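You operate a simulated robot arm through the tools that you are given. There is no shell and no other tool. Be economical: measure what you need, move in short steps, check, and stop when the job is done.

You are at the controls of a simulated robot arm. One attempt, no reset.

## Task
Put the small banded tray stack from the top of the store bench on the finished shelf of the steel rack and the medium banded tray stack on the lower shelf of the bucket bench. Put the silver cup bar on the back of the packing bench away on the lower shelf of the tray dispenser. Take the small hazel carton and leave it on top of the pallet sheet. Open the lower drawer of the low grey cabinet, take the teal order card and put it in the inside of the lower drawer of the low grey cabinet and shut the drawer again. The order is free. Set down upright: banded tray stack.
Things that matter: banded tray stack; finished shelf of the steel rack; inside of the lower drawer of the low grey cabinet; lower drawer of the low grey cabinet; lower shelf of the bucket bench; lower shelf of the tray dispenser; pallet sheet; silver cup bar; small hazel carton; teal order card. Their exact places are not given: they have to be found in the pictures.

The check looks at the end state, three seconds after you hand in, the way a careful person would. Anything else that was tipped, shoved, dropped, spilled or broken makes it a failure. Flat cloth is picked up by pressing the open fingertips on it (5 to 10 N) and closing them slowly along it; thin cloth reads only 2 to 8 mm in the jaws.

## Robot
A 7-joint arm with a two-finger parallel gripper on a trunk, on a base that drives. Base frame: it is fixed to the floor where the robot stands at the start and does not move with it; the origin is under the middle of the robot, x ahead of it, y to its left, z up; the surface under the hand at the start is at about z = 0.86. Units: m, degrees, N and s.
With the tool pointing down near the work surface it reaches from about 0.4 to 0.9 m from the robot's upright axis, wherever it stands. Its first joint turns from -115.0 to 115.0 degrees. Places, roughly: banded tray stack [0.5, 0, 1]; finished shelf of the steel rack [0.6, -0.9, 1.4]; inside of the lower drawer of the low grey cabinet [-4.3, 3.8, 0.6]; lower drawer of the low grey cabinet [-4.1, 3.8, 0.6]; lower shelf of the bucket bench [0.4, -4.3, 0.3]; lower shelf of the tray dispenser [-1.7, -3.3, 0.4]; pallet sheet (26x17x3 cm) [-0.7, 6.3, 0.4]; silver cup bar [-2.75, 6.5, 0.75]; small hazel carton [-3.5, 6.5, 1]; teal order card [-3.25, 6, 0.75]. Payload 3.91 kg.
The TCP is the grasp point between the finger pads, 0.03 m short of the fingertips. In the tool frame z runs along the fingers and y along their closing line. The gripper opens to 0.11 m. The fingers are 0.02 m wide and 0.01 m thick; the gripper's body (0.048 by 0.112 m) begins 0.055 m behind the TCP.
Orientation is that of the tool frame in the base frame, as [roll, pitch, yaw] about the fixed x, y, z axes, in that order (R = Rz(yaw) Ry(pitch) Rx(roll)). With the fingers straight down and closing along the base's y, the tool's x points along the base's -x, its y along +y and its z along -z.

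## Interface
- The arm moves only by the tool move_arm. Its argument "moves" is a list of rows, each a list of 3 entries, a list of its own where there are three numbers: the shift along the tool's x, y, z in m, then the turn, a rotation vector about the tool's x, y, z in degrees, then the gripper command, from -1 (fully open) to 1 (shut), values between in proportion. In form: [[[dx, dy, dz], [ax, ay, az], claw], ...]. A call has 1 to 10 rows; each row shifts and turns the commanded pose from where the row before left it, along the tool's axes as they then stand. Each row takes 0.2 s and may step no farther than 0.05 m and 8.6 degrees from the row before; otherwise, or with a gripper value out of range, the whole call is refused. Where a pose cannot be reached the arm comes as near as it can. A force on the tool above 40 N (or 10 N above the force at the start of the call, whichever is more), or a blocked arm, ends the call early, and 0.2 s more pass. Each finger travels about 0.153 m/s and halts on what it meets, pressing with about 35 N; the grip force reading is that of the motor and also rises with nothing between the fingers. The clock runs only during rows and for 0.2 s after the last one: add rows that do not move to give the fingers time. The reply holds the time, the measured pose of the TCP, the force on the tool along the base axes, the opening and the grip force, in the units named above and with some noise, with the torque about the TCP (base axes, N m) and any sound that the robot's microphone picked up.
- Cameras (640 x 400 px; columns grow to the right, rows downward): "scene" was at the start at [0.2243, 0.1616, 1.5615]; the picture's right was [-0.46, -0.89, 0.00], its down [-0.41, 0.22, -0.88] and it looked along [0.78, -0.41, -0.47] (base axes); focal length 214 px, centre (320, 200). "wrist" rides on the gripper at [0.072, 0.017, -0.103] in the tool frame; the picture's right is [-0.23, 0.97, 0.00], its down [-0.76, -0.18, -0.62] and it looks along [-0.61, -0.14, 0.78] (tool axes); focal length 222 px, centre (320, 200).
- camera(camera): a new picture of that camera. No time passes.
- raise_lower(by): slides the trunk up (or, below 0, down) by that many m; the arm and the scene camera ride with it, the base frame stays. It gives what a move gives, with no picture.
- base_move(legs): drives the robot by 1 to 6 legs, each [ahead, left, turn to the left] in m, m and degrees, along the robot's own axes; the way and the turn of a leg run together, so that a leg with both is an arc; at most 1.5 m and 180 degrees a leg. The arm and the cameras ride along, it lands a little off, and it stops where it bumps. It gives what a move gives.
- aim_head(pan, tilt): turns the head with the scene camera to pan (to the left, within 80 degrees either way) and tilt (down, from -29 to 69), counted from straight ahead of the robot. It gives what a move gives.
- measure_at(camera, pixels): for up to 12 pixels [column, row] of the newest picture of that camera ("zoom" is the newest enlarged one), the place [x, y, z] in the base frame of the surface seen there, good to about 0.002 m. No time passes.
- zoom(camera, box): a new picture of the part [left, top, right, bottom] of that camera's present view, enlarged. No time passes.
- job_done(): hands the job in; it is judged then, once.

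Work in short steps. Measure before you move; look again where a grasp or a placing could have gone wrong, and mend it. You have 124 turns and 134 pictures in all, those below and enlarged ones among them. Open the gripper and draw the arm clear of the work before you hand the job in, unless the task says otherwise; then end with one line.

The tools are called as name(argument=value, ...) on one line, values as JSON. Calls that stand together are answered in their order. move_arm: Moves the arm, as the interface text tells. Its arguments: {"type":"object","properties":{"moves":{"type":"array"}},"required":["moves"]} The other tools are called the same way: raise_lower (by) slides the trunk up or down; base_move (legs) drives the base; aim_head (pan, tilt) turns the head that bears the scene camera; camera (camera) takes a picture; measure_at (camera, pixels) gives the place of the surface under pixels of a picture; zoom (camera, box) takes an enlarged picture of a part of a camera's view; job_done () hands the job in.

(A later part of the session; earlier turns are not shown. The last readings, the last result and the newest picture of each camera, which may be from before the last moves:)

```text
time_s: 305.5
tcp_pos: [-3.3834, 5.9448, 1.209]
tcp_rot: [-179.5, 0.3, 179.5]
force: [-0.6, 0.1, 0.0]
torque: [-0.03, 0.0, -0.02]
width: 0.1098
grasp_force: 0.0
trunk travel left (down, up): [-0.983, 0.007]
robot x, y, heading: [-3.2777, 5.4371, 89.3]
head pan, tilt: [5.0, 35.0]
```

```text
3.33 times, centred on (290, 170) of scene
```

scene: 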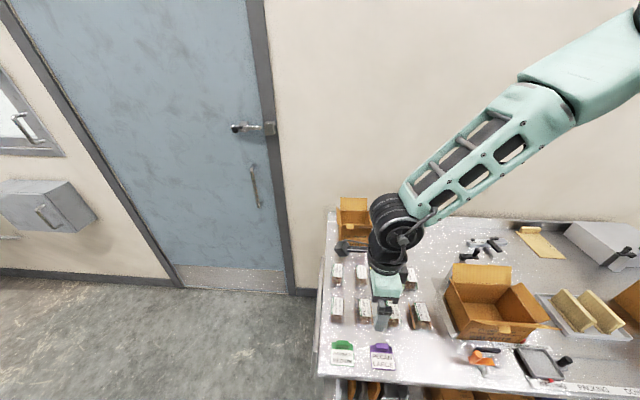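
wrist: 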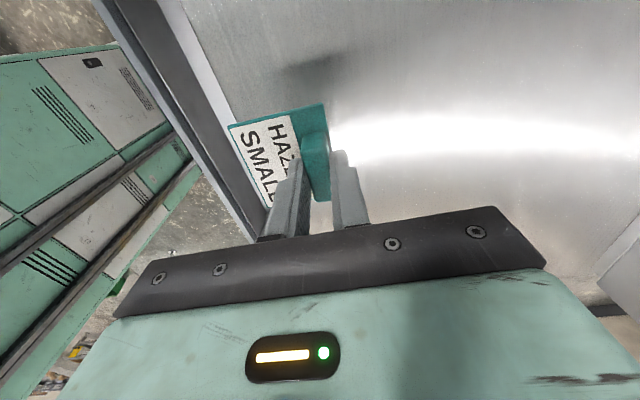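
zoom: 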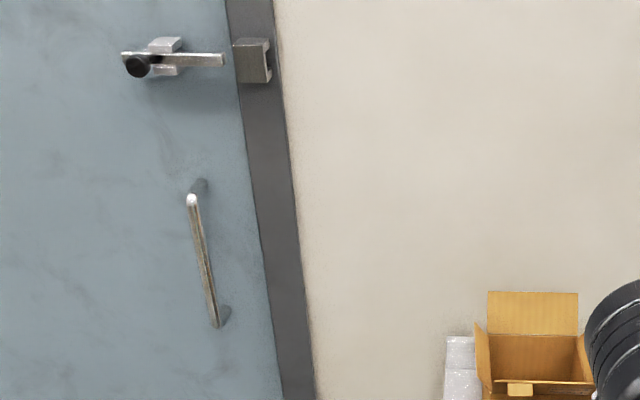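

Arm hides part of the carton. I move the hand right and up a little, then zoom on the carton.

move_arm(moves=[[[-0.045, 0, -0.02], [0, 0, 0], -1], [[-0.045, 0, -0.02], [0, 0, 0], -1], [[-0.045, 0, -0.02], [0, 0, 0], -1], [[-0.045, 0, -0.02], [0, 0, 0], -1]])

zoom(camera="scene", box=[320, 185, 390, 255])

measure_at(camera="zoom", pixels=[[200, 90], [300, 90], [240, 140], [200, 200], [240, 220], [280, 260], [120, 150], [330, 170], [200, 300], [300, 320], [150, 240], [320, 240]])

```text
time_s: 306.5
tcp_pos: [-3.2087, 5.9426, 1.2885]
tcp_rot: [-179.4, 0.1, 179.5]
force: [-1.0, 0.3, 0.0]
torque: [-0.05, -0.04, 0.0]
width: 0.1104
grasp_force: 0.1
trunk travel left (down, up): [-0.983, 0.007]
robot x, y, heading: [-3.2761, 5.4334, 89.5]
head pan, tilt: [5.0, 35.0]
```

```text
5.71 times, centred on (355, 220) of scene
```

zoom: 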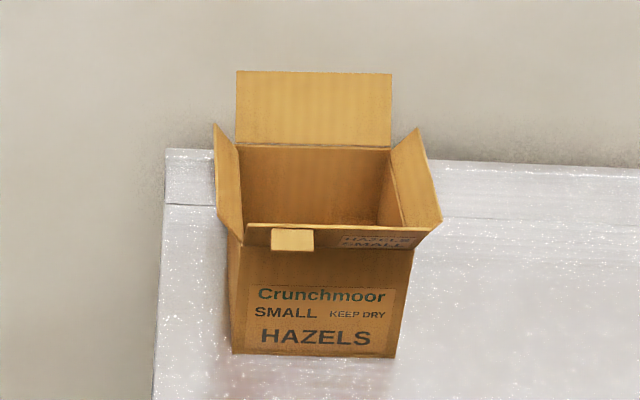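

```text
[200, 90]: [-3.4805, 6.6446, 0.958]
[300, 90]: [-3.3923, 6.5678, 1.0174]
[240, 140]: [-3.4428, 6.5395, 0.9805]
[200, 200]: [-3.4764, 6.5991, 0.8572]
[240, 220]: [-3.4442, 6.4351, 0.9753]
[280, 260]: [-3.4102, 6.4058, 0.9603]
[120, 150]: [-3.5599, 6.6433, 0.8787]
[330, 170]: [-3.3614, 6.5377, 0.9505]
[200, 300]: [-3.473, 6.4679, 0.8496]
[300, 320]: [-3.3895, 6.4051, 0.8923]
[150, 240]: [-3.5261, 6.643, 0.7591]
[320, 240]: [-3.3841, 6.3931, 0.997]
```

Carton: front wall y≈6.405, ~0.155×0.14 m, flaps splayed ~36°. I will pinch the front flap (y 6.37–6.405, z 0.98–1.03) with the tool tilted 36° along it. First the base shifts ahead-right and the tool tilts.

base_move(legs=[[0.13, -0.1, 0.5]])

move_arm(moves=[[[0, 0, 0], [-7.3, 0, 0], -0.2], [[0, 0, 0], [-7.3, 0, 0], -0.2], [[0, 0, 0], [-7.3, 0, 0], -0.2], [[0, 0, 0], [-7.3, 0, 0], -0.2], [[0, 0, 0], [-7.3, 0, 0], -0.2]])

```text
time_s: 307.9
tcp_pos: [-3.1126, 6.0746, 1.289]
tcp_rot: [-179.3, 0.3, 179.8]
force: [0.6, -0.3, 0.5]
torque: [0.04, -0.04, -0.01]
width: 0.1097
grasp_force: 0.0
trunk travel left (down, up): [-0.983, 0.007]
robot x, y, heading: [-3.1781, 5.5688, 89.5]
head pan, tilt: [5.0, 35.0]
```

```text
time_s: 309.1
tcp_pos: [-3.1382, 6.1642, 1.3203]
tcp_rot: [144.1, 0.2, 179.9]
force: [0.4, 0.4, -0.3]
torque: [0.02, 0.01, 0.01]
width: 0.0661
grasp_force: 0.0
out of reach, approached as far as the arm can: row 2, 3, 4, 5
trunk travel left (down, up): [-0.983, 0.007]
robot x, y, heading: [-3.178, 5.5704, 89.5]
head pan, tilt: [5.0, 35.0]
```

Move to the pre-grasp 10 cm above the front flap along the tool axis.

move_arm(moves=[[[0.0265, -0.0006, 0.0354], [0, 0, 0], -0.2], [[0.0265, -0.0006, 0.0354], [0, 0, 0], -0.2], [[0.0265, -0.0006, 0.0354], [0, 0, 0], -0.2], [[0.0265, -0.0006, 0.0354], [0, 0, 0], -0.2], [[0.0265, -0.0006, 0.0354], [0, 0, 0], -0.2], [[0.0265, -0.0006, 0.0354], [0, 0, 0], -0.2], [[0.0265, -0.0006, 0.0354], [0, 0, 0], -0.2], [[0.0265, -0.0006, 0.0354], [0, 0, 0], -0.2], [[0, 0, 0], [0, 0, 0], -0.2]])

camera(camera="wrist")

zoom(camera="scene", box=[280, 140, 460, 280])

```text
time_s: 311.1
tcp_pos: [-3.3472, 6.3285, 1.0851]
tcp_rot: [144.1, 0.2, 179.9]
force: [-0.1, -0.6, 0.0]
torque: [0.03, -0.01, 0.0]
width: 0.0659
grasp_force: 0.1
trunk travel left (down, up): [-0.983, 0.007]
robot x, y, heading: [-3.1789, 5.566, 89.6]
head pan, tilt: [5.0, 35.0]
```

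```text
58 pictures are left
```

wrist: 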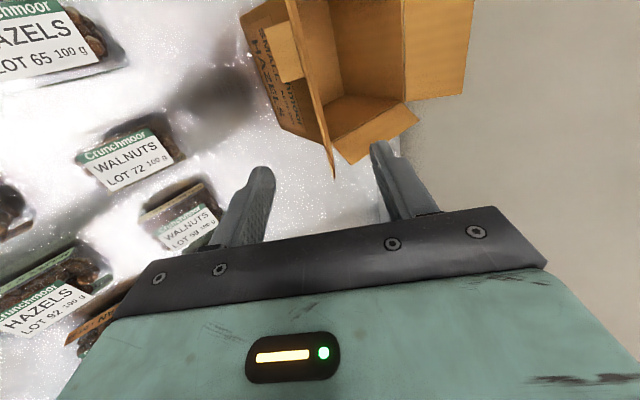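

```text
2.86 times, centred on (370, 210) of scene
```

zoom: 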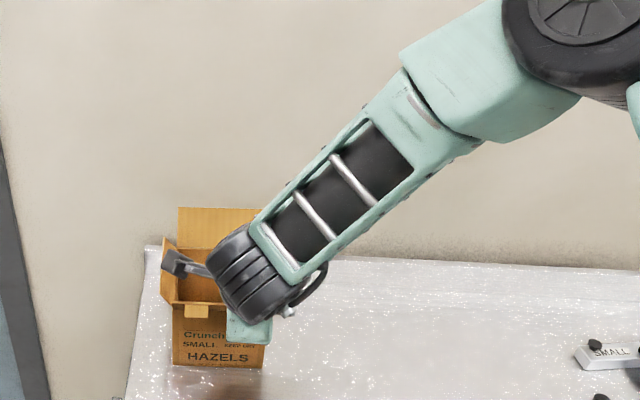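

The front flap appears edge-on between the fingers at about (325,100). I measure to confirm alignment.

measure_at(camera="wrist", pixels=[[300, 90], [310, 120], [328, 150], [331, 168], [315, 60], [320, 100], [380, 130], [290, 60], [275, 70]])

```text
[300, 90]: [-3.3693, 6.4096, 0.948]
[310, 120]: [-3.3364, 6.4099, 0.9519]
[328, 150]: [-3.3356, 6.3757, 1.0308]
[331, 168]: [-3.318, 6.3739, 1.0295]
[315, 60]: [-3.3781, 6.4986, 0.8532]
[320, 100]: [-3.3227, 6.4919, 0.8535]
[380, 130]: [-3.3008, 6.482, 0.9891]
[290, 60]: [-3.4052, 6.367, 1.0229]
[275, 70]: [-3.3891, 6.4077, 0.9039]
```

Aligned within 5 mm. Advance 92 mm along the flap, close, and lift a little.

move_arm(moves=[[[0, 0.004, 0.03], [0, 0, 0], -0.2], [[0, 0, 0.03], [0, 0, 0], -0.2], [[0, 0, 0.031], [0, 0, 0], -0.2], [[0, 0, 0], [0, 0, 0], 0.4], [[0, 0, 0], [0, 0, 0], 0.8], [[0, 0, 0], [0, 0, 0], 1], [[0, 0, 0], [0, 0, 0], 1], [[0, 0, 0], [0, 0, 0], 1]])

move_arm(moves=[[[0, 0.0117, -0.0162], [0, 0, 0], 1], [[0, 0.0117, -0.0162], [0, 0, 0], 1], [[0, 0.0117, -0.0162], [0, 0, 0], 1], [[0, 0, 0], [0, 0, 0], 1]])

camera(camera="wrist")

zoom(camera="scene", box=[280, 140, 460, 280])

```text
time_s: 312.9
tcp_pos: [-3.3489, 6.3864, 1.0131]
tcp_rot: [144.0, 0.2, 179.8]
force: [-0.6, 1.0, 1.0]
torque: [-0.05, -0.02, 0.0]
width: 0.0025
grasp_force: 34.8
trunk travel left (down, up): [-0.983, 0.007]
robot x, y, heading: [-3.1794, 5.5688, 89.6]
head pan, tilt: [5.0, 35.0]
```

```text
time_s: 313.9
tcp_pos: [-3.3486, 6.3844, 1.0742]
tcp_rot: [144.1, 0.2, 179.8]
force: [0.1, -0.2, -1.2]
torque: [-0.06, -0.06, 0.0]
width: 0.0025
grasp_force: 35.0
trunk travel left (down, up): [-0.983, 0.007]
robot x, y, heading: [-3.1783, 5.5708, 89.6]
head pan, tilt: [5.0, 35.0]
```

```text
56 pictures are left
```

wrist: 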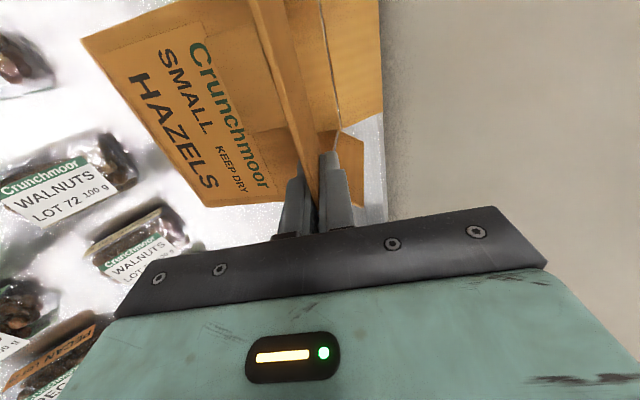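

```text
2.86 times, centred on (370, 210) of scene
```

zoom: 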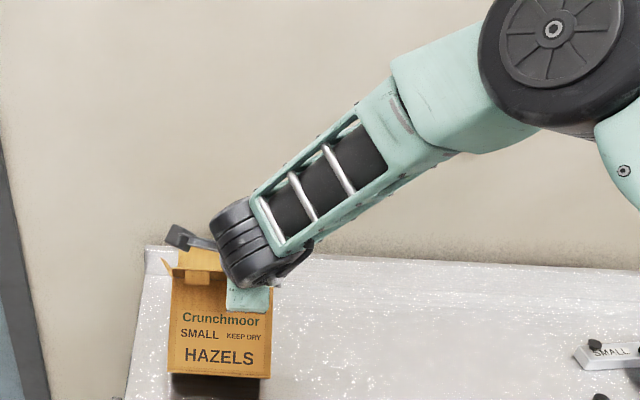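

Carton lifted cleanly (1.2 N), bottom 0.163 below TCP. I raise it high, back off and strafe to the pallet.

move_arm(moves=[[[0, 0.0264, -0.0364], [0, 0, 0], 1], [[0, 0.0264, -0.0364], [0, 0, 0], 1], [[0, 0.0264, -0.0364], [0, 0, 0], 1], [[0, 0.0264, -0.0364], [0, 0, 0], 1], [[0, 0.0264, -0.0364], [0, 0, 0], 1], [[0, 0.0264, -0.0364], [0, 0, 0], 1], [[0, 0.0264, -0.0364], [0, 0, 0], 1]])

base_move(legs=[[-0.25, 0, 0.4], [0, -1.3, 0], [0, -1.2, 0]])

aim_head(pan=0, tilt=45)

camera(camera="scene")

```text
time_s: 315.5
tcp_pos: [-3.3488, 6.3846, 1.3918]
tcp_rot: [144.1, 0.1, -180.0]
force: [-1.0, 0.9, -0.8]
torque: [-0.09, -0.07, 0.0]
width: 0.0027
grasp_force: 34.6
trunk travel left (down, up): [-0.983, 0.007]
robot x, y, heading: [-3.1758, 5.5674, 89.6]
head pan, tilt: [5.0, 35.0]
```

```text
time_s: 329.2
tcp_pos: [-0.8538, 6.1564, 1.3922]
tcp_rot: [144.2, 0.3, -179.5]
force: [0.8, -0.2, -1.5]
torque: [0.01, -0.11, -0.03]
width: 0.0023
grasp_force: 34.9
trunk travel left (down, up): [-0.983, 0.007]
robot x, y, heading: [-0.6761, 5.3388, 90.6]
head pan, tilt: [5.0, 35.0]
```

```text
time_s: 329.9
tcp_pos: [-0.8528, 6.1564, 1.3919]
tcp_rot: [144.0, 0.2, -179.5]
force: [-0.1, 0.5, -1.6]
torque: [-0.01, -0.01, 0.0]
width: 0.0025
grasp_force: 35.1
trunk travel left (down, up): [-0.983, 0.007]
robot x, y, heading: [-0.672, 5.342, 90.2]
head pan, tilt: [0.0, 45.0]
```

```text
54 pictures are left
```

scene: 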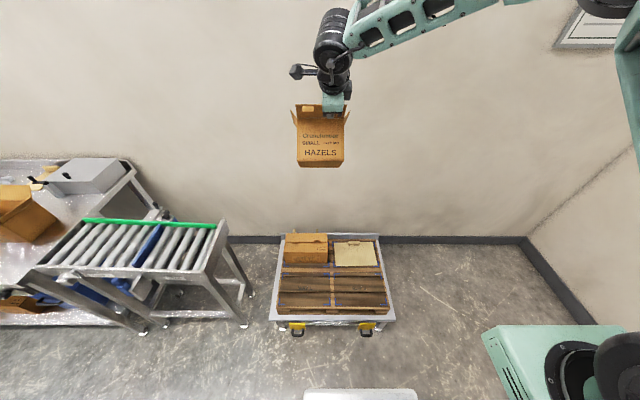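

I re-measure the sheet corners, then strafe right so the carton is above it.

zoom(camera="scene", box=[270, 225, 400, 300])

measure_at(camera="zoom", pixels=[[330, 90], [515, 85], [540, 195], [340, 195], [430, 140], [390, 75], [420, 80], [400, 65], [270, 150], [280, 60], [440, 200], [325, 150]])

base_move(legs=[[0.03, -0.225, 0]])

```text
4.92 times, centred on (335, 262) of scene
```

zoom: 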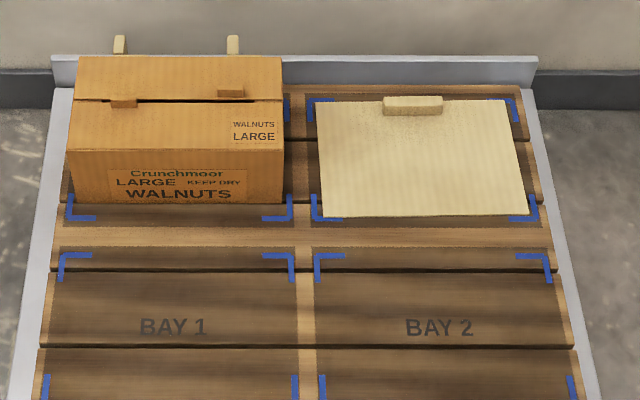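

```text
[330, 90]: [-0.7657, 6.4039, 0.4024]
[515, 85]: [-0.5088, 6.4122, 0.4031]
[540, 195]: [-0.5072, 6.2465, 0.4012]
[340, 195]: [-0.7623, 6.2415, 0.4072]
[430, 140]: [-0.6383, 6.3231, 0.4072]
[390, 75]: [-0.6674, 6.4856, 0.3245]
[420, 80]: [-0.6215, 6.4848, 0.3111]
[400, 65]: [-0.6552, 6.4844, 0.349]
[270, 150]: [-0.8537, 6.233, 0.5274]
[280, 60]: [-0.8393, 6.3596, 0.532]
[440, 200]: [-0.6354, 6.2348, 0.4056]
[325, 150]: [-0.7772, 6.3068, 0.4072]
```

```text
time_s: 331.6
tcp_pos: [-0.6328, 6.1876, 1.3929]
tcp_rot: [144.1, 0.1, -179.4]
force: [0.2, -0.3, -0.5]
torque: [-0.06, -0.08, 0.01]
width: 0.0024
grasp_force: 35.0
trunk travel left (down, up): [-0.983, 0.007]
robot x, y, heading: [-0.4523, 5.3713, 90.5]
head pan, tilt: [0.0, 45.0]
```

Position good (carton centre ≈(−0.657, 6.277)). Lower the trunk in two steps and check.

raise_lower(by=-0.4)

raise_lower(by=-0.38)

camera(camera="scene")

zoom(camera="scene", box=[230, 100, 430, 260])

```text
time_s: 335.4
tcp_pos: [-0.6335, 6.1869, 0.9927]
tcp_rot: [144.0, 0.3, -179.4]
force: [0.1, 0.5, -0.7]
torque: [-0.07, -0.03, -0.02]
width: 0.0025
grasp_force: 35.1
trunk travel left (down, up): [-0.583, 0.407]
robot x, y, heading: [-0.4505, 5.3737, 90.3]
head pan, tilt: [0.0, 45.0]
```

```text
time_s: 338.9
tcp_pos: [-0.6371, 6.1882, 0.6249]
tcp_rot: [143.0, -0.2, -179.1]
force: [1.0, -1.9, 10.8]
torque: [-0.02, -0.66, -0.08]
width: 0.0027
grasp_force: 34.6
trunk travel left (down, up): [-0.206, 0.784]
robot x, y, heading: [-0.4522, 5.372, 90.3]
head pan, tilt: [0.0, 45.0]
stopped: the force on the tool passed its limit at 43 N (the readings are from after the stop); the commanded pose is now the measured one
```

```text
52 pictures are left
```

scene: 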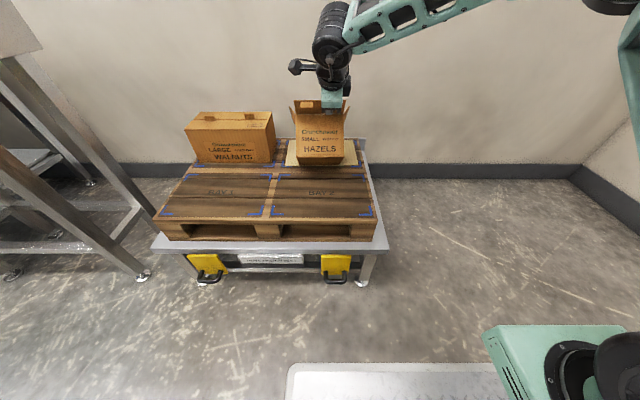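

```text
2.50 times, centred on (330, 180) of scene
```

zoom: 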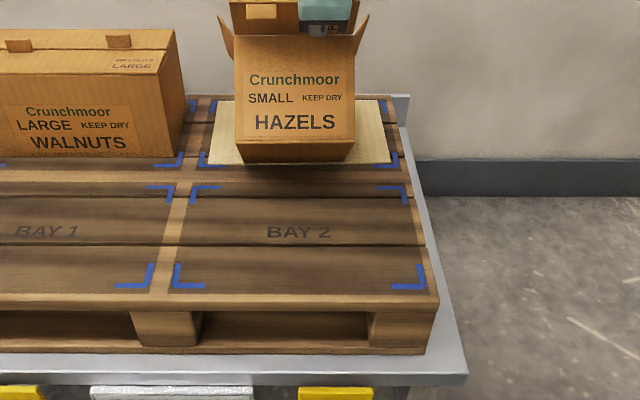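

The carton has sagged in the grip (front bottom raised) and its back edge touched. I raise 5 cm and measure the front face's tilt.

raise_lower(by=0.06)

zoom(camera="scene", box=[250, 80, 400, 200])

measure_at(camera="zoom", pixels=[[260, 130], [260, 160], [260, 200], [260, 240], [350, 140], [350, 180], [350, 220], [300, 270], [260, 100], [400, 300], [300, 310], [240, 80]])

```text
time_s: 339.9
tcp_pos: [-0.6362, 6.1879, 0.683]
tcp_rot: [143.2, -0.1, -179.1]
force: [0.3, -0.8, -0.1]
torque: [-0.03, -0.03, 0.03]
width: 0.0025
grasp_force: 34.8
trunk travel left (down, up): [-0.266, 0.724]
robot x, y, heading: [-0.4522, 5.371, 90.5]
head pan, tilt: [0.0, 45.0]
```

```text
3.33 times, centred on (325, 140) of scene
```

zoom: 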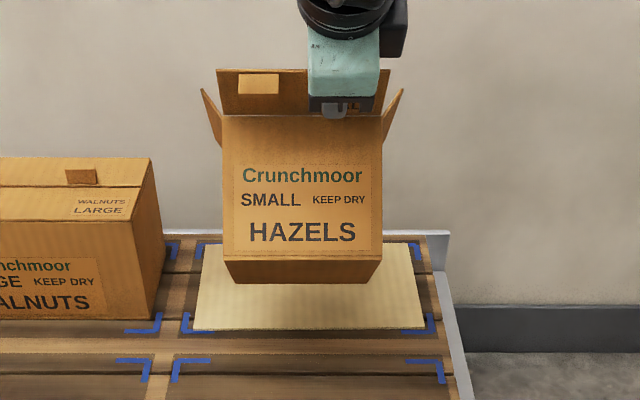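

```text
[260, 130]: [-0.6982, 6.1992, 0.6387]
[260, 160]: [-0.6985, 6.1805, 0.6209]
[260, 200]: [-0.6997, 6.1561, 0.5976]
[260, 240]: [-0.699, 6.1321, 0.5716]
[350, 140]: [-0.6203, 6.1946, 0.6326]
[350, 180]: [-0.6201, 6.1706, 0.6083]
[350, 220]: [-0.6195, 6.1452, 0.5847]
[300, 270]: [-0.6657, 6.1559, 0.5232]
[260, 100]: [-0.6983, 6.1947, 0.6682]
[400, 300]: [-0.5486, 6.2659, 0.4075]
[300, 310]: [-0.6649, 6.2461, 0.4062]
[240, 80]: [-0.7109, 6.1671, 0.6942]
```

The flap is a free hinge: the carton hangs tilted 45°. I'll touch its back-bottom edge down near the sheet's rear and swing it flat by moving the hand back along an arc. First drive ahead 0.127 m.

base_move(legs=[[0.122, 0, 0]])

raise_lower(by=-0.04)

camera(camera="scene")

zoom(camera="scene", box=[250, 80, 400, 200])

```text
time_s: 341.2
tcp_pos: [-0.6395, 6.3089, 0.683]
tcp_rot: [143.1, -0.1, -179.0]
force: [-0.7, -0.2, -0.4]
torque: [-0.04, -0.03, -0.01]
width: 0.0025
grasp_force: 35.3
trunk travel left (down, up): [-0.266, 0.724]
robot x, y, heading: [-0.4539, 5.4891, 90.8]
head pan, tilt: [0.0, 45.0]
```

```text
time_s: 342.0
tcp_pos: [-0.64, 6.3082, 0.6442]
tcp_rot: [143.3, -0.1, -178.8]
force: [-0.3, 0.9, -1.3]
torque: [-0.03, -0.01, 0.0]
width: 0.0028
grasp_force: 34.8
trunk travel left (down, up): [-0.226, 0.764]
robot x, y, heading: [-0.456, 5.4889, 90.6]
head pan, tilt: [0.0, 45.0]
```

```text
49 pictures are left
```

scene: 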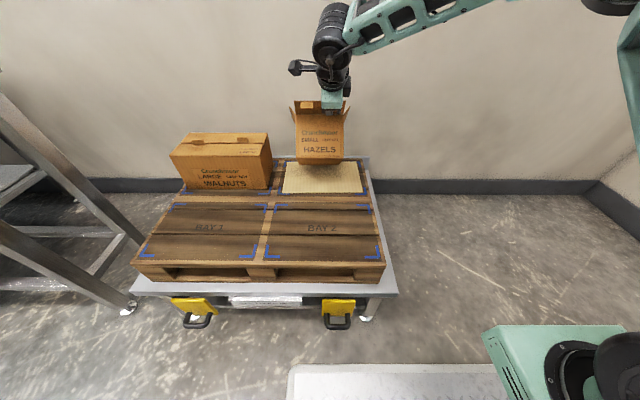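

```text
3.33 times, centred on (325, 140) of scene
```

zoom: 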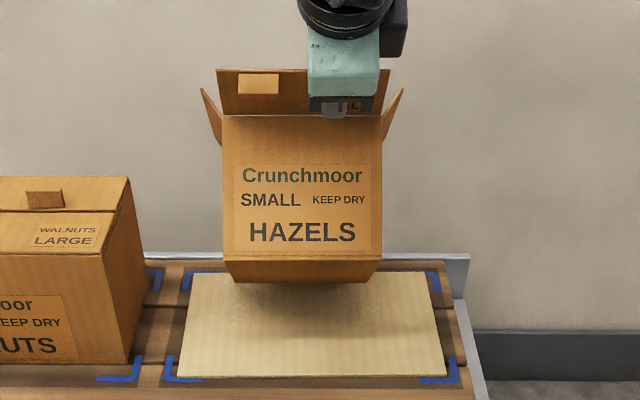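

Edge is ~13 mm above the sheet. Touch down, and swing the first part of the arc.

move_arm(moves=[[[0, -0.0078, 0.0104], [0, 0, 0], 1], [[0, -0.0126, -0.0073], [0, 0, 0], 1], [[0, -0.0127, -0.0073], [0, 0, 0], 1], [[0, -0.014, -0.0055], [0, 0, 0], 1], [[0, -0.014, -0.0055], [0, 0, 0], 1], [[0, -0.0146, -0.0031], [0, 0, 0], 1], [[0, -0.0145, -0.0031], [0, 0, 0], 1]])

zoom(camera="scene", box=[250, 80, 400, 200])

measure_at(camera="zoom", pixels=[[270, 180], [270, 220], [270, 260], [300, 290], [270, 130]])

```text
time_s: 343.6
tcp_pos: [-0.6415, 6.2216, 0.6085]
tcp_rot: [143.1, -0.2, -178.8]
force: [-0.1, -13.5, 34.1]
torque: [0.37, 0.14, 0.1]
width: 0.0026
grasp_force: 34.9
trunk travel left (down, up): [-0.226, 0.764]
robot x, y, heading: [-0.4535, 5.4942, 90.4]
head pan, tilt: [0.0, 45.0]
```

```text
3.33 times, centred on (325, 140) of scene
```

zoom: 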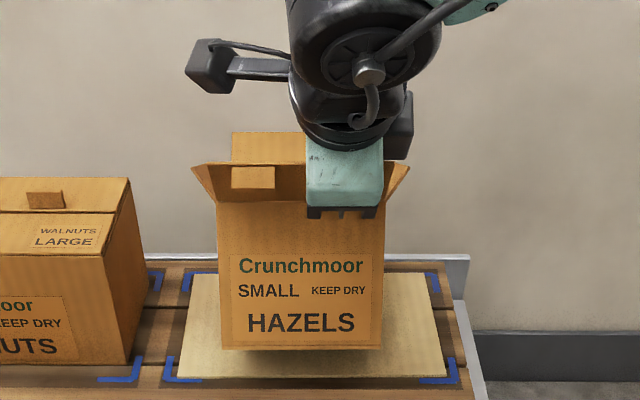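

```text
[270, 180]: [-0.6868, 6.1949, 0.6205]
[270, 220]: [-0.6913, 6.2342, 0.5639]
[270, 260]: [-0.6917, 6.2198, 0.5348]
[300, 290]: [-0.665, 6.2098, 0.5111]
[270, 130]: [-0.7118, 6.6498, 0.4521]
```

The link is in compression (34 N): I ease up 8 mm, then continue the swing back and look.

move_arm(moves=[[[0, 0.0048, -0.0064], [0, 0, 0], 1], [[0, -0.0128, -0.005], [0, 0, 0], 1], [[0, -0.015, -0.001], [0, 0, 0], 1], [[0, -0.015, -0.001], [0, 0, 0], 1]])

zoom(camera="scene", box=[250, 80, 400, 200])

measure_at(camera="zoom", pixels=[[260, 250], [260, 280], [260, 310], [260, 340], [350, 330], [245, 220], [300, 365], [410, 370]])

```text
time_s: 344.6
tcp_pos: [-0.6365, 6.1827, 0.5942]
tcp_rot: [143.2, -0.1, -178.9]
force: [0.2, -0.8, 0.9]
torque: [0.02, 0.2, 0.1]
width: 0.0022
grasp_force: 34.7
trunk travel left (down, up): [-0.226, 0.764]
robot x, y, heading: [-0.4511, 5.4927, 90.4]
head pan, tilt: [0.0, 45.0]
```

```text
3.33 times, centred on (325, 140) of scene
```

zoom: 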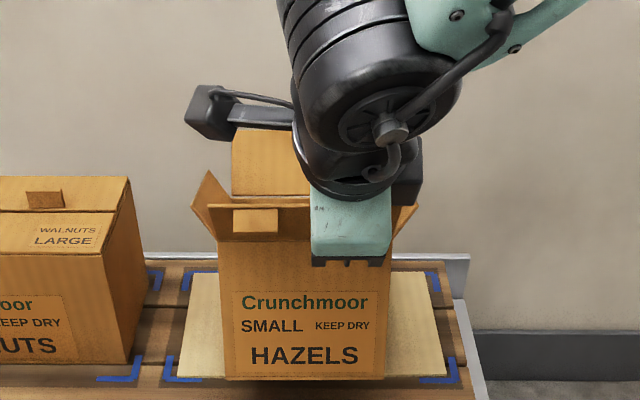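

```text
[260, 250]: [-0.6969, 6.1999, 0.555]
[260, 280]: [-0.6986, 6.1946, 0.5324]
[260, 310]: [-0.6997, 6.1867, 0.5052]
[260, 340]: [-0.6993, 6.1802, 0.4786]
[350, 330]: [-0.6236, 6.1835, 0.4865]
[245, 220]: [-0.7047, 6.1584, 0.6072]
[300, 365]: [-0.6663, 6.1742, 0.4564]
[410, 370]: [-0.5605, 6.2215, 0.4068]
```

Tilt is now 15° and the back edge at y≈6.305. Lowering straight down will rotate it flat with its front at y≈6.205 — right where I want it.

move_arm(moves=[[[0, -0.0048, 0.0064], [0, 0, 0], 1], [[0, -0.0048, 0.0064], [0, 0, 0], 1], [[0, -0.0048, 0.0064], [0, 0, 0], 1], [[0, 0, 0], [0, 0, 0], 1]])

zoom(camera="scene", box=[250, 80, 400, 200])

measure_at(camera="zoom", pixels=[[260, 280], [260, 310], [260, 340], [260, 365], [350, 340], [300, 375], [410, 370], [200, 380]])

```text
time_s: 345.6
tcp_pos: [-0.6389, 6.1839, 0.5697]
tcp_rot: [143.2, 0.0, -178.9]
force: [0.3, 0.5, -0.5]
torque: [-0.02, 0.01, 0.02]
width: 0.0025
grasp_force: 34.9
trunk travel left (down, up): [-0.226, 0.764]
robot x, y, heading: [-0.4534, 5.4907, 90.5]
head pan, tilt: [0.0, 45.0]
```

```text
3.33 times, centred on (325, 140) of scene
```

zoom: 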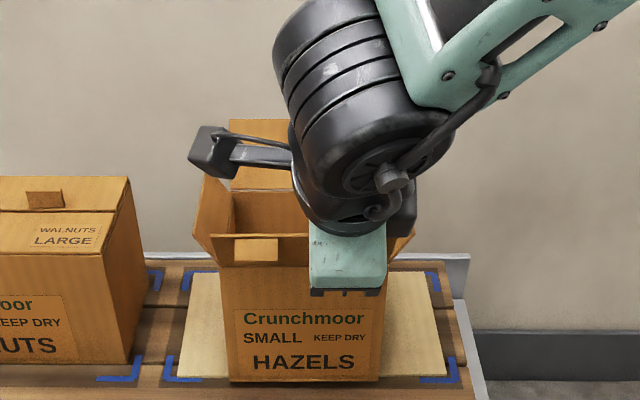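

```text
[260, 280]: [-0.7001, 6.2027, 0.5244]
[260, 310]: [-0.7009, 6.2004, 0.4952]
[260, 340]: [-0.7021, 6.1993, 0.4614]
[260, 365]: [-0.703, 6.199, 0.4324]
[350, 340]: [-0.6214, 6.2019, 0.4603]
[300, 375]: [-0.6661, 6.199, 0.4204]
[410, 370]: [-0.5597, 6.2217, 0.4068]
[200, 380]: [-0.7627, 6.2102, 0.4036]
```

The carton stands flat (face within 2°), front at y≈6.20, well over the sheet. Release and withdraw along the flap direction.

move_arm(moves=[[[0, -0.0012, 0.0016], [0, 0, 0], 1], [[0, 0, 0], [0, 0, 0], 0.7], [[0, 0, 0], [0, 0, 0], 0.5], [[0, 0, -0.03], [0, 0, 0], 0.5], [[0, 0, -0.04], [0, 0, 0], 0.5], [[0, 0, -0.04], [0, 0, 0], 0.5], [[0, 0, -0.04], [0, 0, 0], 0.5]])

zoom(camera="scene", box=[250, 80, 400, 200])

measure_at(camera="zoom", pixels=[[260, 280], [260, 340], [300, 375], [370, 340], [200, 380], [430, 370], [440, 320], [190, 330]])

```text
time_s: 347.2
tcp_pos: [-0.6383, 6.0927, 0.6884]
tcp_rot: [143.3, -0.1, -178.9]
force: [-0.8, -0.2, 0.9]
torque: [0.02, -0.02, -0.01]
width: 0.027
grasp_force: 0.1
trunk travel left (down, up): [-0.226, 0.764]
robot x, y, heading: [-0.4549, 5.4947, 90.5]
head pan, tilt: [0.0, 45.0]
```

```text
3.33 times, centred on (325, 140) of scene
```

zoom: 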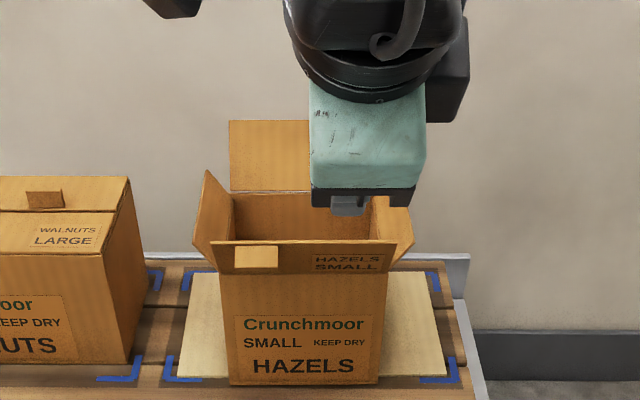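

```text
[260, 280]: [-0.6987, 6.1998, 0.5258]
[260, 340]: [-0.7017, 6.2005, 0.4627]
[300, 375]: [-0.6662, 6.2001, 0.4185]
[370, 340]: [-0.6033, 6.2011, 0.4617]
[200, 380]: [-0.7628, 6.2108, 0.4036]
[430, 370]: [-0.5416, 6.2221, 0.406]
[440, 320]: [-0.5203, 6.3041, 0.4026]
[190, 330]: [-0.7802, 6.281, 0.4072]
```

Carton stands on the sheet. Now the cup bar: raise, roll the wrist back −90°, back off and strafe to x≈−2.65.

raise_lower(by=0.4)

raise_lower(by=0.3)

base_move(legs=[[-0.15, 0, 0], [0, 1.2, 0], [0, 0.95, -0.5]])

move_arm(moves=[[[0, 0, 0], [0, 0, -8.5], 0], [[0, 0, 0], [0, 0, -8.5], 0], [[0, 0, 0], [0, 0, -8.5], 0], [[0, 0, 0], [0, 0, -8.5], 0], [[0, 0, 0], [0, 0, -8.5], 0], [[0, 0, 0], [0, 0, -8.5], 0], [[0, 0, 0], [0, 0, -8.5], 0], [[0, 0, 0], [0, 0, -8.5], 0], [[0, 0, 0], [0, 0, -8.5], 0], [[0, 0, 0], [0, 0, -8.5], 0]])

camera(camera="scene")

```text
time_s: 351.0
tcp_pos: [-0.6375, 6.0936, 1.0893]
tcp_rot: [143.2, -0.1, -178.9]
force: [0.0, -0.4, -0.1]
torque: [0.0, 0.0, 0.0]
width: 0.0273
grasp_force: 0.0
trunk travel left (down, up): [-0.626, 0.364]
robot x, y, heading: [-0.4522, 5.4958, 90.4]
head pan, tilt: [0.0, 45.0]
```

```text
time_s: 354.0
tcp_pos: [-0.6381, 6.0927, 1.3905]
tcp_rot: [143.2, -0.1, -179.0]
force: [0.3, -0.1, 0.2]
torque: [0.0, -0.01, 0.03]
width: 0.0274
grasp_force: 0.0
trunk travel left (down, up): [-0.926, 0.064]
robot x, y, heading: [-0.4547, 5.4923, 90.6]
head pan, tilt: [0.0, 45.0]
```

```text
time_s: 365.6
tcp_pos: [-2.7495, 5.9503, 1.3904]
tcp_rot: [143.3, -0.1, 179.1]
force: [1.1, 0.6, -0.7]
torque: [-0.01, 0.0, 0.03]
width: 0.0272
grasp_force: 0.1
trunk travel left (down, up): [-0.926, 0.064]
robot x, y, heading: [-2.5837, 5.3403, 88.3]
head pan, tilt: [0.0, 45.0]
```

```text
time_s: 367.8
tcp_pos: [-2.7487, 5.9484, 1.3898]
tcp_rot: [176.2, 36.6, -97.2]
force: [0.0, 0.2, 0.2]
torque: [-0.01, -0.06, -0.02]
width: 0.0549
grasp_force: 0.0
trunk travel left (down, up): [-0.926, 0.064]
robot x, y, heading: [-2.5874, 5.341, 88.4]
head pan, tilt: [0.0, 45.0]
```

```text
43 pictures are left
```

scene: 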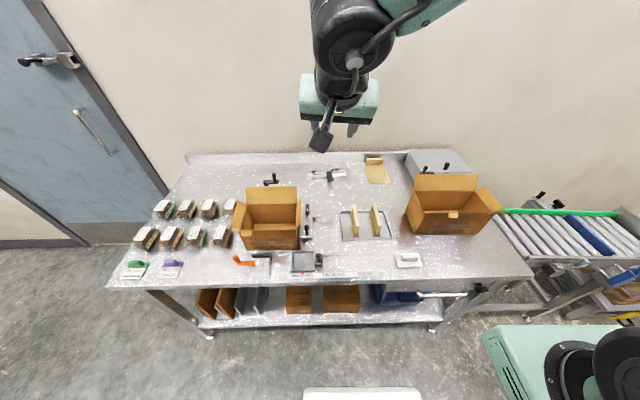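

The cup bar is at (327,175). I zoom and measure its body and handle.

zoom(camera="scene", box=[295, 155, 365, 205])

measure_at(camera="zoom", pixels=[[170, 180], [200, 190], [240, 170], [290, 165], [310, 175], [330, 195], [350, 220], [360, 235], [330, 170], [400, 165], [440, 160], [430, 180]])

```text
8.00 times, centred on (330, 180) of scene
```

zoom: 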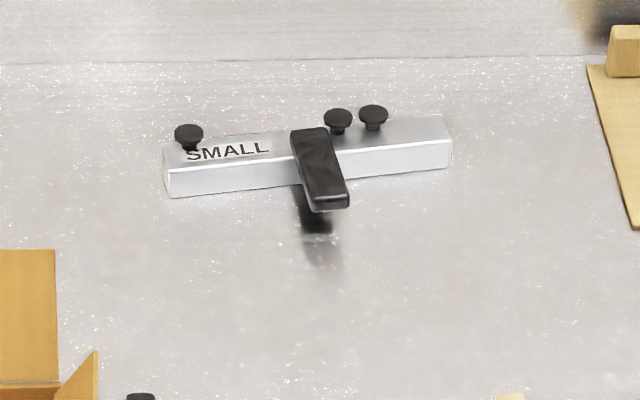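

```text
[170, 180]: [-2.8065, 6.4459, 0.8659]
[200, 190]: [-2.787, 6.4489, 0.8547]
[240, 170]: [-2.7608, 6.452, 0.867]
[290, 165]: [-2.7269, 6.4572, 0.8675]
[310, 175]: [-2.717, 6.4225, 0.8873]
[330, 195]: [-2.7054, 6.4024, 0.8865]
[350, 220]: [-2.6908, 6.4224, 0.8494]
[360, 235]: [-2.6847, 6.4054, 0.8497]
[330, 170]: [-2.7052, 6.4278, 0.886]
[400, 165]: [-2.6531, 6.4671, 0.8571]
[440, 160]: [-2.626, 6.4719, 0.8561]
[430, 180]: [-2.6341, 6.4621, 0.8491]
```

Handle: top z 0.887, overhanging toward the robot at (−2.707, 6.40–6.44), bar yawed ~8°. I drive closer and orient the tool to the handle (tilt 43°, yaw −82°).

base_move(legs=[[0.23, 0, 0]])

move_arm(moves=[[[0, 0, 0], [-2.7, -2.8, -6.15], 0], [[0, 0, 0], [-2.7, -2.8, -6.15], 0], [[0, 0, 0], [0, 0, 0], 0]])

```text
time_s: 369.5
tcp_pos: [-2.7413, 6.1814, 1.3897]
tcp_rot: [176.1, 36.6, -97.4]
force: [1.2, -0.7, -0.5]
torque: [0.01, 0.02, -0.02]
width: 0.0551
grasp_force: 0.0
trunk travel left (down, up): [-0.926, 0.064]
robot x, y, heading: [-2.5812, 5.5736, 88.4]
head pan, tilt: [0.0, 45.0]
```

```text
time_s: 370.3
tcp_pos: [-2.7419, 6.18, 1.391]
tcp_rot: [-179.2, 42.7, -81.5]
force: [-0.5, 0.4, 0.1]
torque: [-0.02, 0.03, 0.03]
width: 0.055
grasp_force: 0.1
trunk travel left (down, up): [-0.926, 0.064]
robot x, y, heading: [-2.5787, 5.576, 88.2]
head pan, tilt: [0.0, 45.0]
```

Orientation is right. Before descending I measure the carton fixture's clamps near the path (around (308,215)).

camera(camera="scene")

zoom(camera="scene", box=[260, 170, 400, 270])

```text
41 pictures are left
```

scene: 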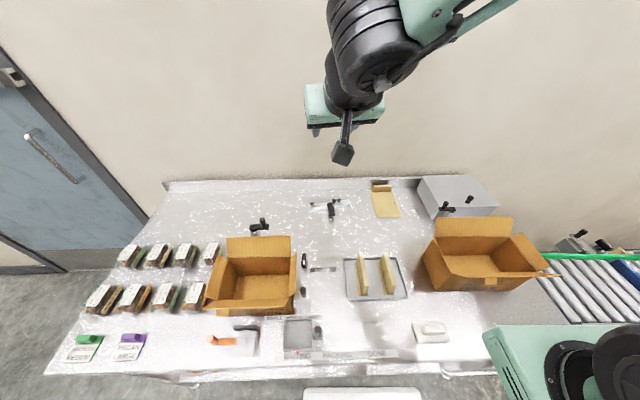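

```text
4.00 times, centred on (330, 220) of scene
```

zoom: 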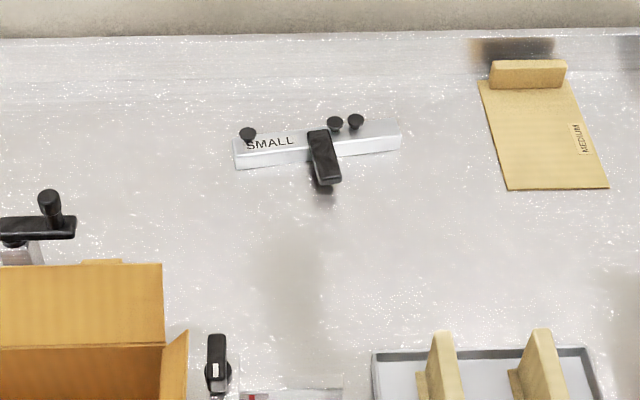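

Measure the crank (215,360), carton flap (180,340), wedges, and re-measure the handle.

measure_at(camera="zoom", pixels=[[217, 345], [222, 375], [182, 345], [445, 340], [540, 340], [325, 150], [330, 175], [318, 135], [312, 160], [338, 160], [250, 160], [385, 145]])

```text
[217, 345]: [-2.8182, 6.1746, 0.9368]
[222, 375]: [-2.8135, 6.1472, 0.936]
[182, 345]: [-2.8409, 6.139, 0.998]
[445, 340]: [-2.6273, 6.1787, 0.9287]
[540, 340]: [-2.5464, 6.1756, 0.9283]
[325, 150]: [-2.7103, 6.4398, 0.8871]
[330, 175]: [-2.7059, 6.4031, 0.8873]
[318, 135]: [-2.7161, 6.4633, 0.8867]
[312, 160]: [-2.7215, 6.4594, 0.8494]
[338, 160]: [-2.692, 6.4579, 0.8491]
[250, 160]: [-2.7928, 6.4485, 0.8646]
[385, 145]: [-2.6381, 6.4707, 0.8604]
```

Path is clear (crank and wedges stay below and beside). Move to pre-grasp.

move_arm(moves=[[[0.0178, -0.0068, 0.0406], [0, 0, 0], 0.1], [[0.0178, -0.0068, 0.0406], [0, 0, 0], 0.1], [[0.0178, -0.0068, 0.0406], [0, 0, 0], 0.1], [[0.0178, -0.0068, 0.0406], [0, 0, 0], 0.1], [[0.0178, -0.0068, 0.0406], [0, 0, 0], 0.1], [[0.0178, -0.0068, 0.0406], [0, 0, 0], 0.1], [[0.0178, -0.0068, 0.0406], [0, 0, 0], 0.1], [[0.0178, -0.0068, 0.0406], [0, 0, 0], 0.1], [[0.0178, -0.0068, 0.0406], [0, 0, 0], 0.1], [[0.0178, -0.0068, 0.0406], [0, 0, 0], 0.1]])

camera(camera="wrist")

```text
time_s: 372.5
tcp_pos: [-2.6899, 6.3326, 0.9727]
tcp_rot: [-179.1, 42.5, -81.6]
force: [-0.2, -0.8, 0.8]
torque: [0.0, -0.01, 0.01]
width: 0.0496
grasp_force: 0.0
trunk travel left (down, up): [-0.926, 0.064]
robot x, y, heading: [-2.582, 5.5696, 88.4]
head pan, tilt: [0.0, 45.0]
```

```text
39 pictures are left
```

wrist: 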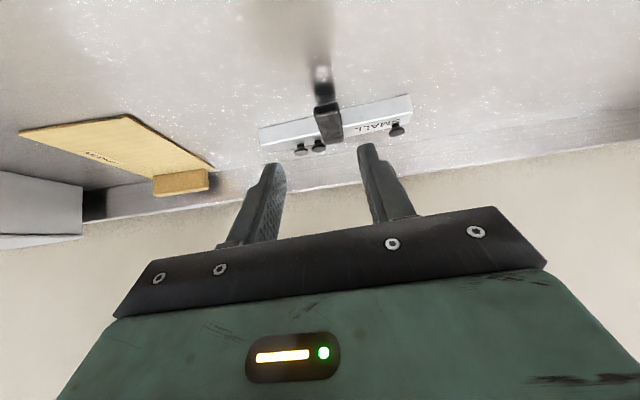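

Handle is centred between the fingers. Advance 0.12 m and grip, then lift 2 cm as a test.

move_arm(moves=[[[-0.001, 0.005, 0.04], [0, 0, 0], 0.1], [[0, 0, 0.04], [0, 0, 0], 0.1], [[0, 0, 0.03], [0, 0, 0], 0.1], [[0, 0, 0.0105], [0, 0, 0], 0.1], [[0, 0, 0], [0, 0, 0], 0.5], [[0, 0, 0], [0, 0, 0], 1], [[0, 0, 0], [0, 0, 0], 1], [[0, 0, 0], [0, 0, 0], 1]])

move_arm(moves=[[[-0.0136, 0, -0.0147], [0, 0, 0], 1], [[-0.0136, 0, -0.0147], [0, 0, 0], 1], [[-0.0136, 0, -0.0147], [0, 0, 0], 1], [[0, 0, 0], [0, 0, 0], 1]])

camera(camera="wrist")

measure_at(camera="wrist", pixels=[[270, 130], [400, 105], [330, 120], [300, 140]])

```text
time_s: 374.3
tcp_pos: [-2.7047, 6.4127, 0.8819]
tcp_rot: [-179.3, 42.7, -81.6]
force: [-1.2, -0.4, -0.2]
torque: [-0.03, 0.31, 0.07]
width: 0.0259
grasp_force: 34.8
trunk travel left (down, up): [-0.926, 0.064]
robot x, y, heading: [-2.5833, 5.5761, 88.1]
head pan, tilt: [0.0, 45.0]
```

```text
time_s: 375.3
tcp_pos: [-2.7051, 6.4123, 0.9436]
tcp_rot: [-179.2, 42.6, -81.6]
force: [0.4, -0.1, -4.1]
torque: [-0.29, -0.02, 0.01]
width: 0.0258
grasp_force: 34.6
trunk travel left (down, up): [-0.926, 0.064]
robot x, y, heading: [-2.5804, 5.5714, 88.5]
head pan, tilt: [0.0, 45.0]
```

```text
38 pictures are left
```

wrist: 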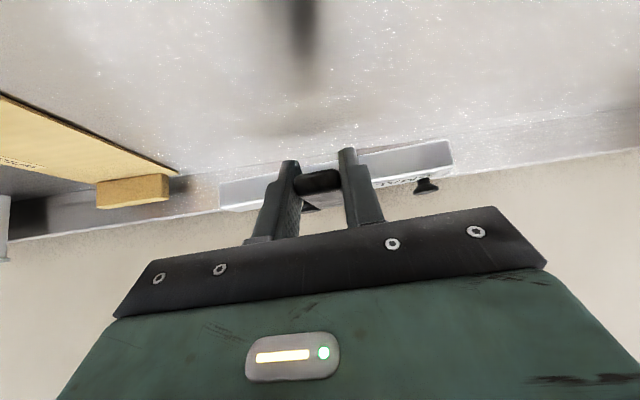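

```text
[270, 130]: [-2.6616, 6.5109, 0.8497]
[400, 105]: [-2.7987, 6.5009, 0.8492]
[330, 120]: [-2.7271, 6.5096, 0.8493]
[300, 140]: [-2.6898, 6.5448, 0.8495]
```

Lifted (4 N). I check for droop by measuring points on the bar.

measure_at(camera="wrist", pixels=[[400, 155], [400, 165], [400, 175], [250, 185], [250, 195], [250, 203], [320, 178], [427, 186]])

zoom(camera="scene", box=[270, 130, 400, 230])

```text
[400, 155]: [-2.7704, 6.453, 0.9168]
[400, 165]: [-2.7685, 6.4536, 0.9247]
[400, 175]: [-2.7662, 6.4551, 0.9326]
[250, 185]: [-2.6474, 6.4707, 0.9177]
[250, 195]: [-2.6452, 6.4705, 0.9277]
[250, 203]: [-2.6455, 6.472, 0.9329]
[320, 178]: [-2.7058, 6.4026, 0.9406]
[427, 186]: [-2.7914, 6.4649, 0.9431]
```

```text
4.00 times, centred on (335, 180) of scene
```

zoom: 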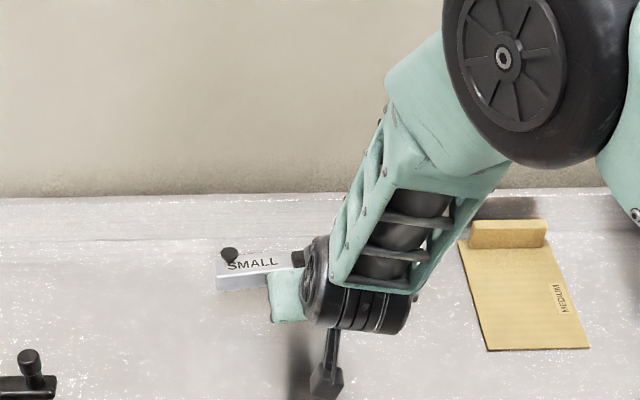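

Bar is nearly level and held. Raise high, back off, and travel to the dispenser (strafe right, then reverse south).

move_arm(moves=[[[-0.0305, 0, -0.0331], [0, 0, 0], 1], [[-0.0305, 0, -0.0331], [0, 0, 0], 1], [[-0.0305, 0, -0.0331], [0, 0, 0], 1], [[-0.0305, 0, -0.0331], [0, 0, 0], 1], [[-0.0305, 0, -0.0331], [0, 0, 0], 1], [[-0.0305, 0, -0.0331], [0, 0, 0], 1], [[-0.0305, 0, -0.0331], [0, 0, 0], 1], [[-0.0305, 0, -0.0331], [0, 0, 0], 1]])

base_move(legs=[[-0.25, 0, 1.6], [0, -1.0, 0], [0, -1.0, 0], [-1.5, 0, 0], [-1.5, 0, 0], [-1.5, 0, 0]])

base_move(legs=[[-1.4, 0, 0], [-1.4, 0, 0], [-1.35, 0, 0], [0, 0, 90]])

```text
time_s: 377.1
tcp_pos: [-2.7115, 6.4124, 1.3025]
tcp_rot: [-179.2, 42.4, -81.6]
force: [-0.3, -0.3, -4.5]
torque: [-0.23, -0.07, -0.03]
width: 0.0259
grasp_force: 35.5
trunk travel left (down, up): [-0.926, 0.064]
robot x, y, heading: [-2.5838, 5.5774, 88.3]
head pan, tilt: [0.0, 45.0]
```

```text
time_s: 409.8
tcp_pos: [-0.6839, 1.6392, 1.3028]
tcp_rot: [-179.1, 42.5, -79.5]
force: [0.8, 0.4, -3.8]
torque: [-0.26, -0.07, 0.01]
width: 0.0259
grasp_force: 34.5
trunk travel left (down, up): [-0.926, 0.064]
robot x, y, heading: [-0.5223, 0.8048, 90.5]
head pan, tilt: [0.0, 45.0]
```

```text
time_s: 433.6
tcp_pos: [-1.3931, -3.4779, 1.3021]
tcp_rot: [-179.1, 42.6, 7.7]
force: [0.2, -0.1, -3.1]
torque: [0.02, -0.27, 0.02]
width: 0.0259
grasp_force: 35.8
trunk travel left (down, up): [-0.926, 0.064]
robot x, y, heading: [-0.5525, -3.3549, 177.6]
head pan, tilt: [0.0, 45.0]
```

Facing the dispenser now. I look at the lower shelf.

aim_head(pan=0, tilt=38)

camera(camera="scene")

zoom(camera="scene", box=[230, 140, 430, 280])

```text
time_s: 434.2
tcp_pos: [-1.3943, -3.4777, 1.3032]
tcp_rot: [-179.2, 42.5, 7.8]
force: [-0.4, 1.0, -4.4]
torque: [0.01, -0.21, -0.04]
width: 0.0256
grasp_force: 34.7
trunk travel left (down, up): [-0.926, 0.064]
robot x, y, heading: [-0.5533, -3.3515, 177.5]
head pan, tilt: [0.0, 38.0]
```

```text
36 pictures are left
```

scene: 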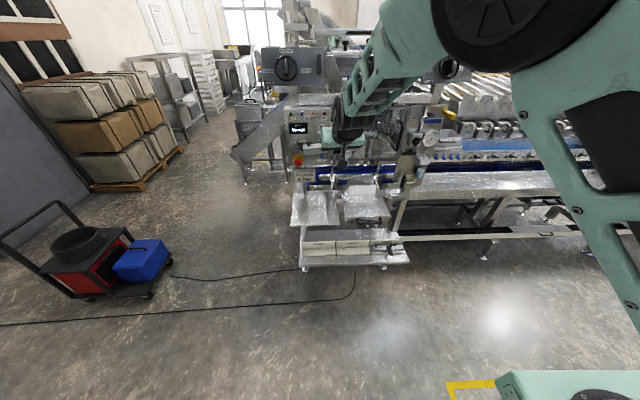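

```text
2.86 times, centred on (330, 210) of scene
```

zoom: 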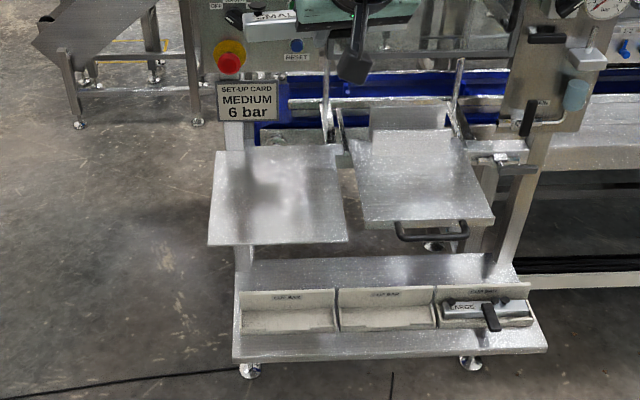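

I measure the plates' front edges, nests and the LARGE bar for reference.

measure_at(camera="zoom", pixels=[[280, 238], [340, 235], [430, 218], [430, 235], [385, 320], [345, 315], [430, 315], [385, 300], [485, 310], [450, 310], [490, 325], [390, 345]])

zoom(camera="scene", box=[295, 225, 425, 275])

measure_at(camera="zoom", pixels=[[225, 100], [225, 130], [225, 145], [330, 130], [315, 110], [425, 130], [420, 105], [370, 95], [370, 120], [370, 145], [500, 110], [540, 130]])

```text
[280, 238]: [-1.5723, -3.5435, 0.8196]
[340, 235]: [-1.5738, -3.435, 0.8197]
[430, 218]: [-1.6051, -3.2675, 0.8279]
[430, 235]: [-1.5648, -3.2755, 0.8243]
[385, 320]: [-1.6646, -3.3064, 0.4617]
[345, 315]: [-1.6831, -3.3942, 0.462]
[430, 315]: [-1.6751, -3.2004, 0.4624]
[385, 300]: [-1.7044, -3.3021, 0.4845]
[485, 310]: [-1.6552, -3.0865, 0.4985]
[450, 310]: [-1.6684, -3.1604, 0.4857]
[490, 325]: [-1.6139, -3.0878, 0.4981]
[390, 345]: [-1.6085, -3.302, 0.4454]
```

```text
4.92 times, centred on (360, 250) of scene
```

zoom: 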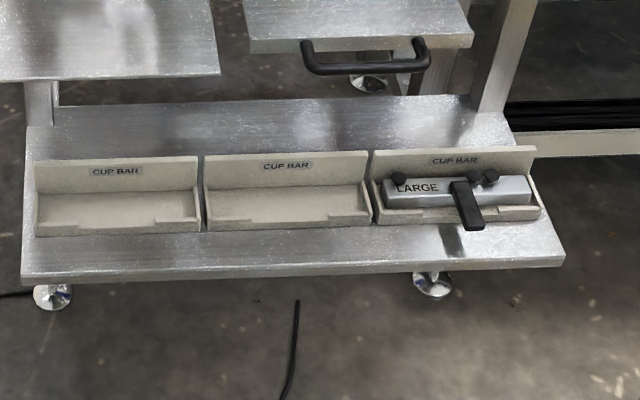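

```text
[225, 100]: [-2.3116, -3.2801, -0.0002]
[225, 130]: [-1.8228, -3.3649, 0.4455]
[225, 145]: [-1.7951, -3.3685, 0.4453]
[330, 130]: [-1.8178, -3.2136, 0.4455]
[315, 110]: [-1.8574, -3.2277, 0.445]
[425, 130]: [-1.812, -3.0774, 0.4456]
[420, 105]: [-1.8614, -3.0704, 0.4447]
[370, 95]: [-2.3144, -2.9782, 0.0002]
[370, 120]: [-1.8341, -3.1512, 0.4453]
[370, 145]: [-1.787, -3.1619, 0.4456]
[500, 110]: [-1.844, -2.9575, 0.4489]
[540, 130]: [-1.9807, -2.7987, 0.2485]
```

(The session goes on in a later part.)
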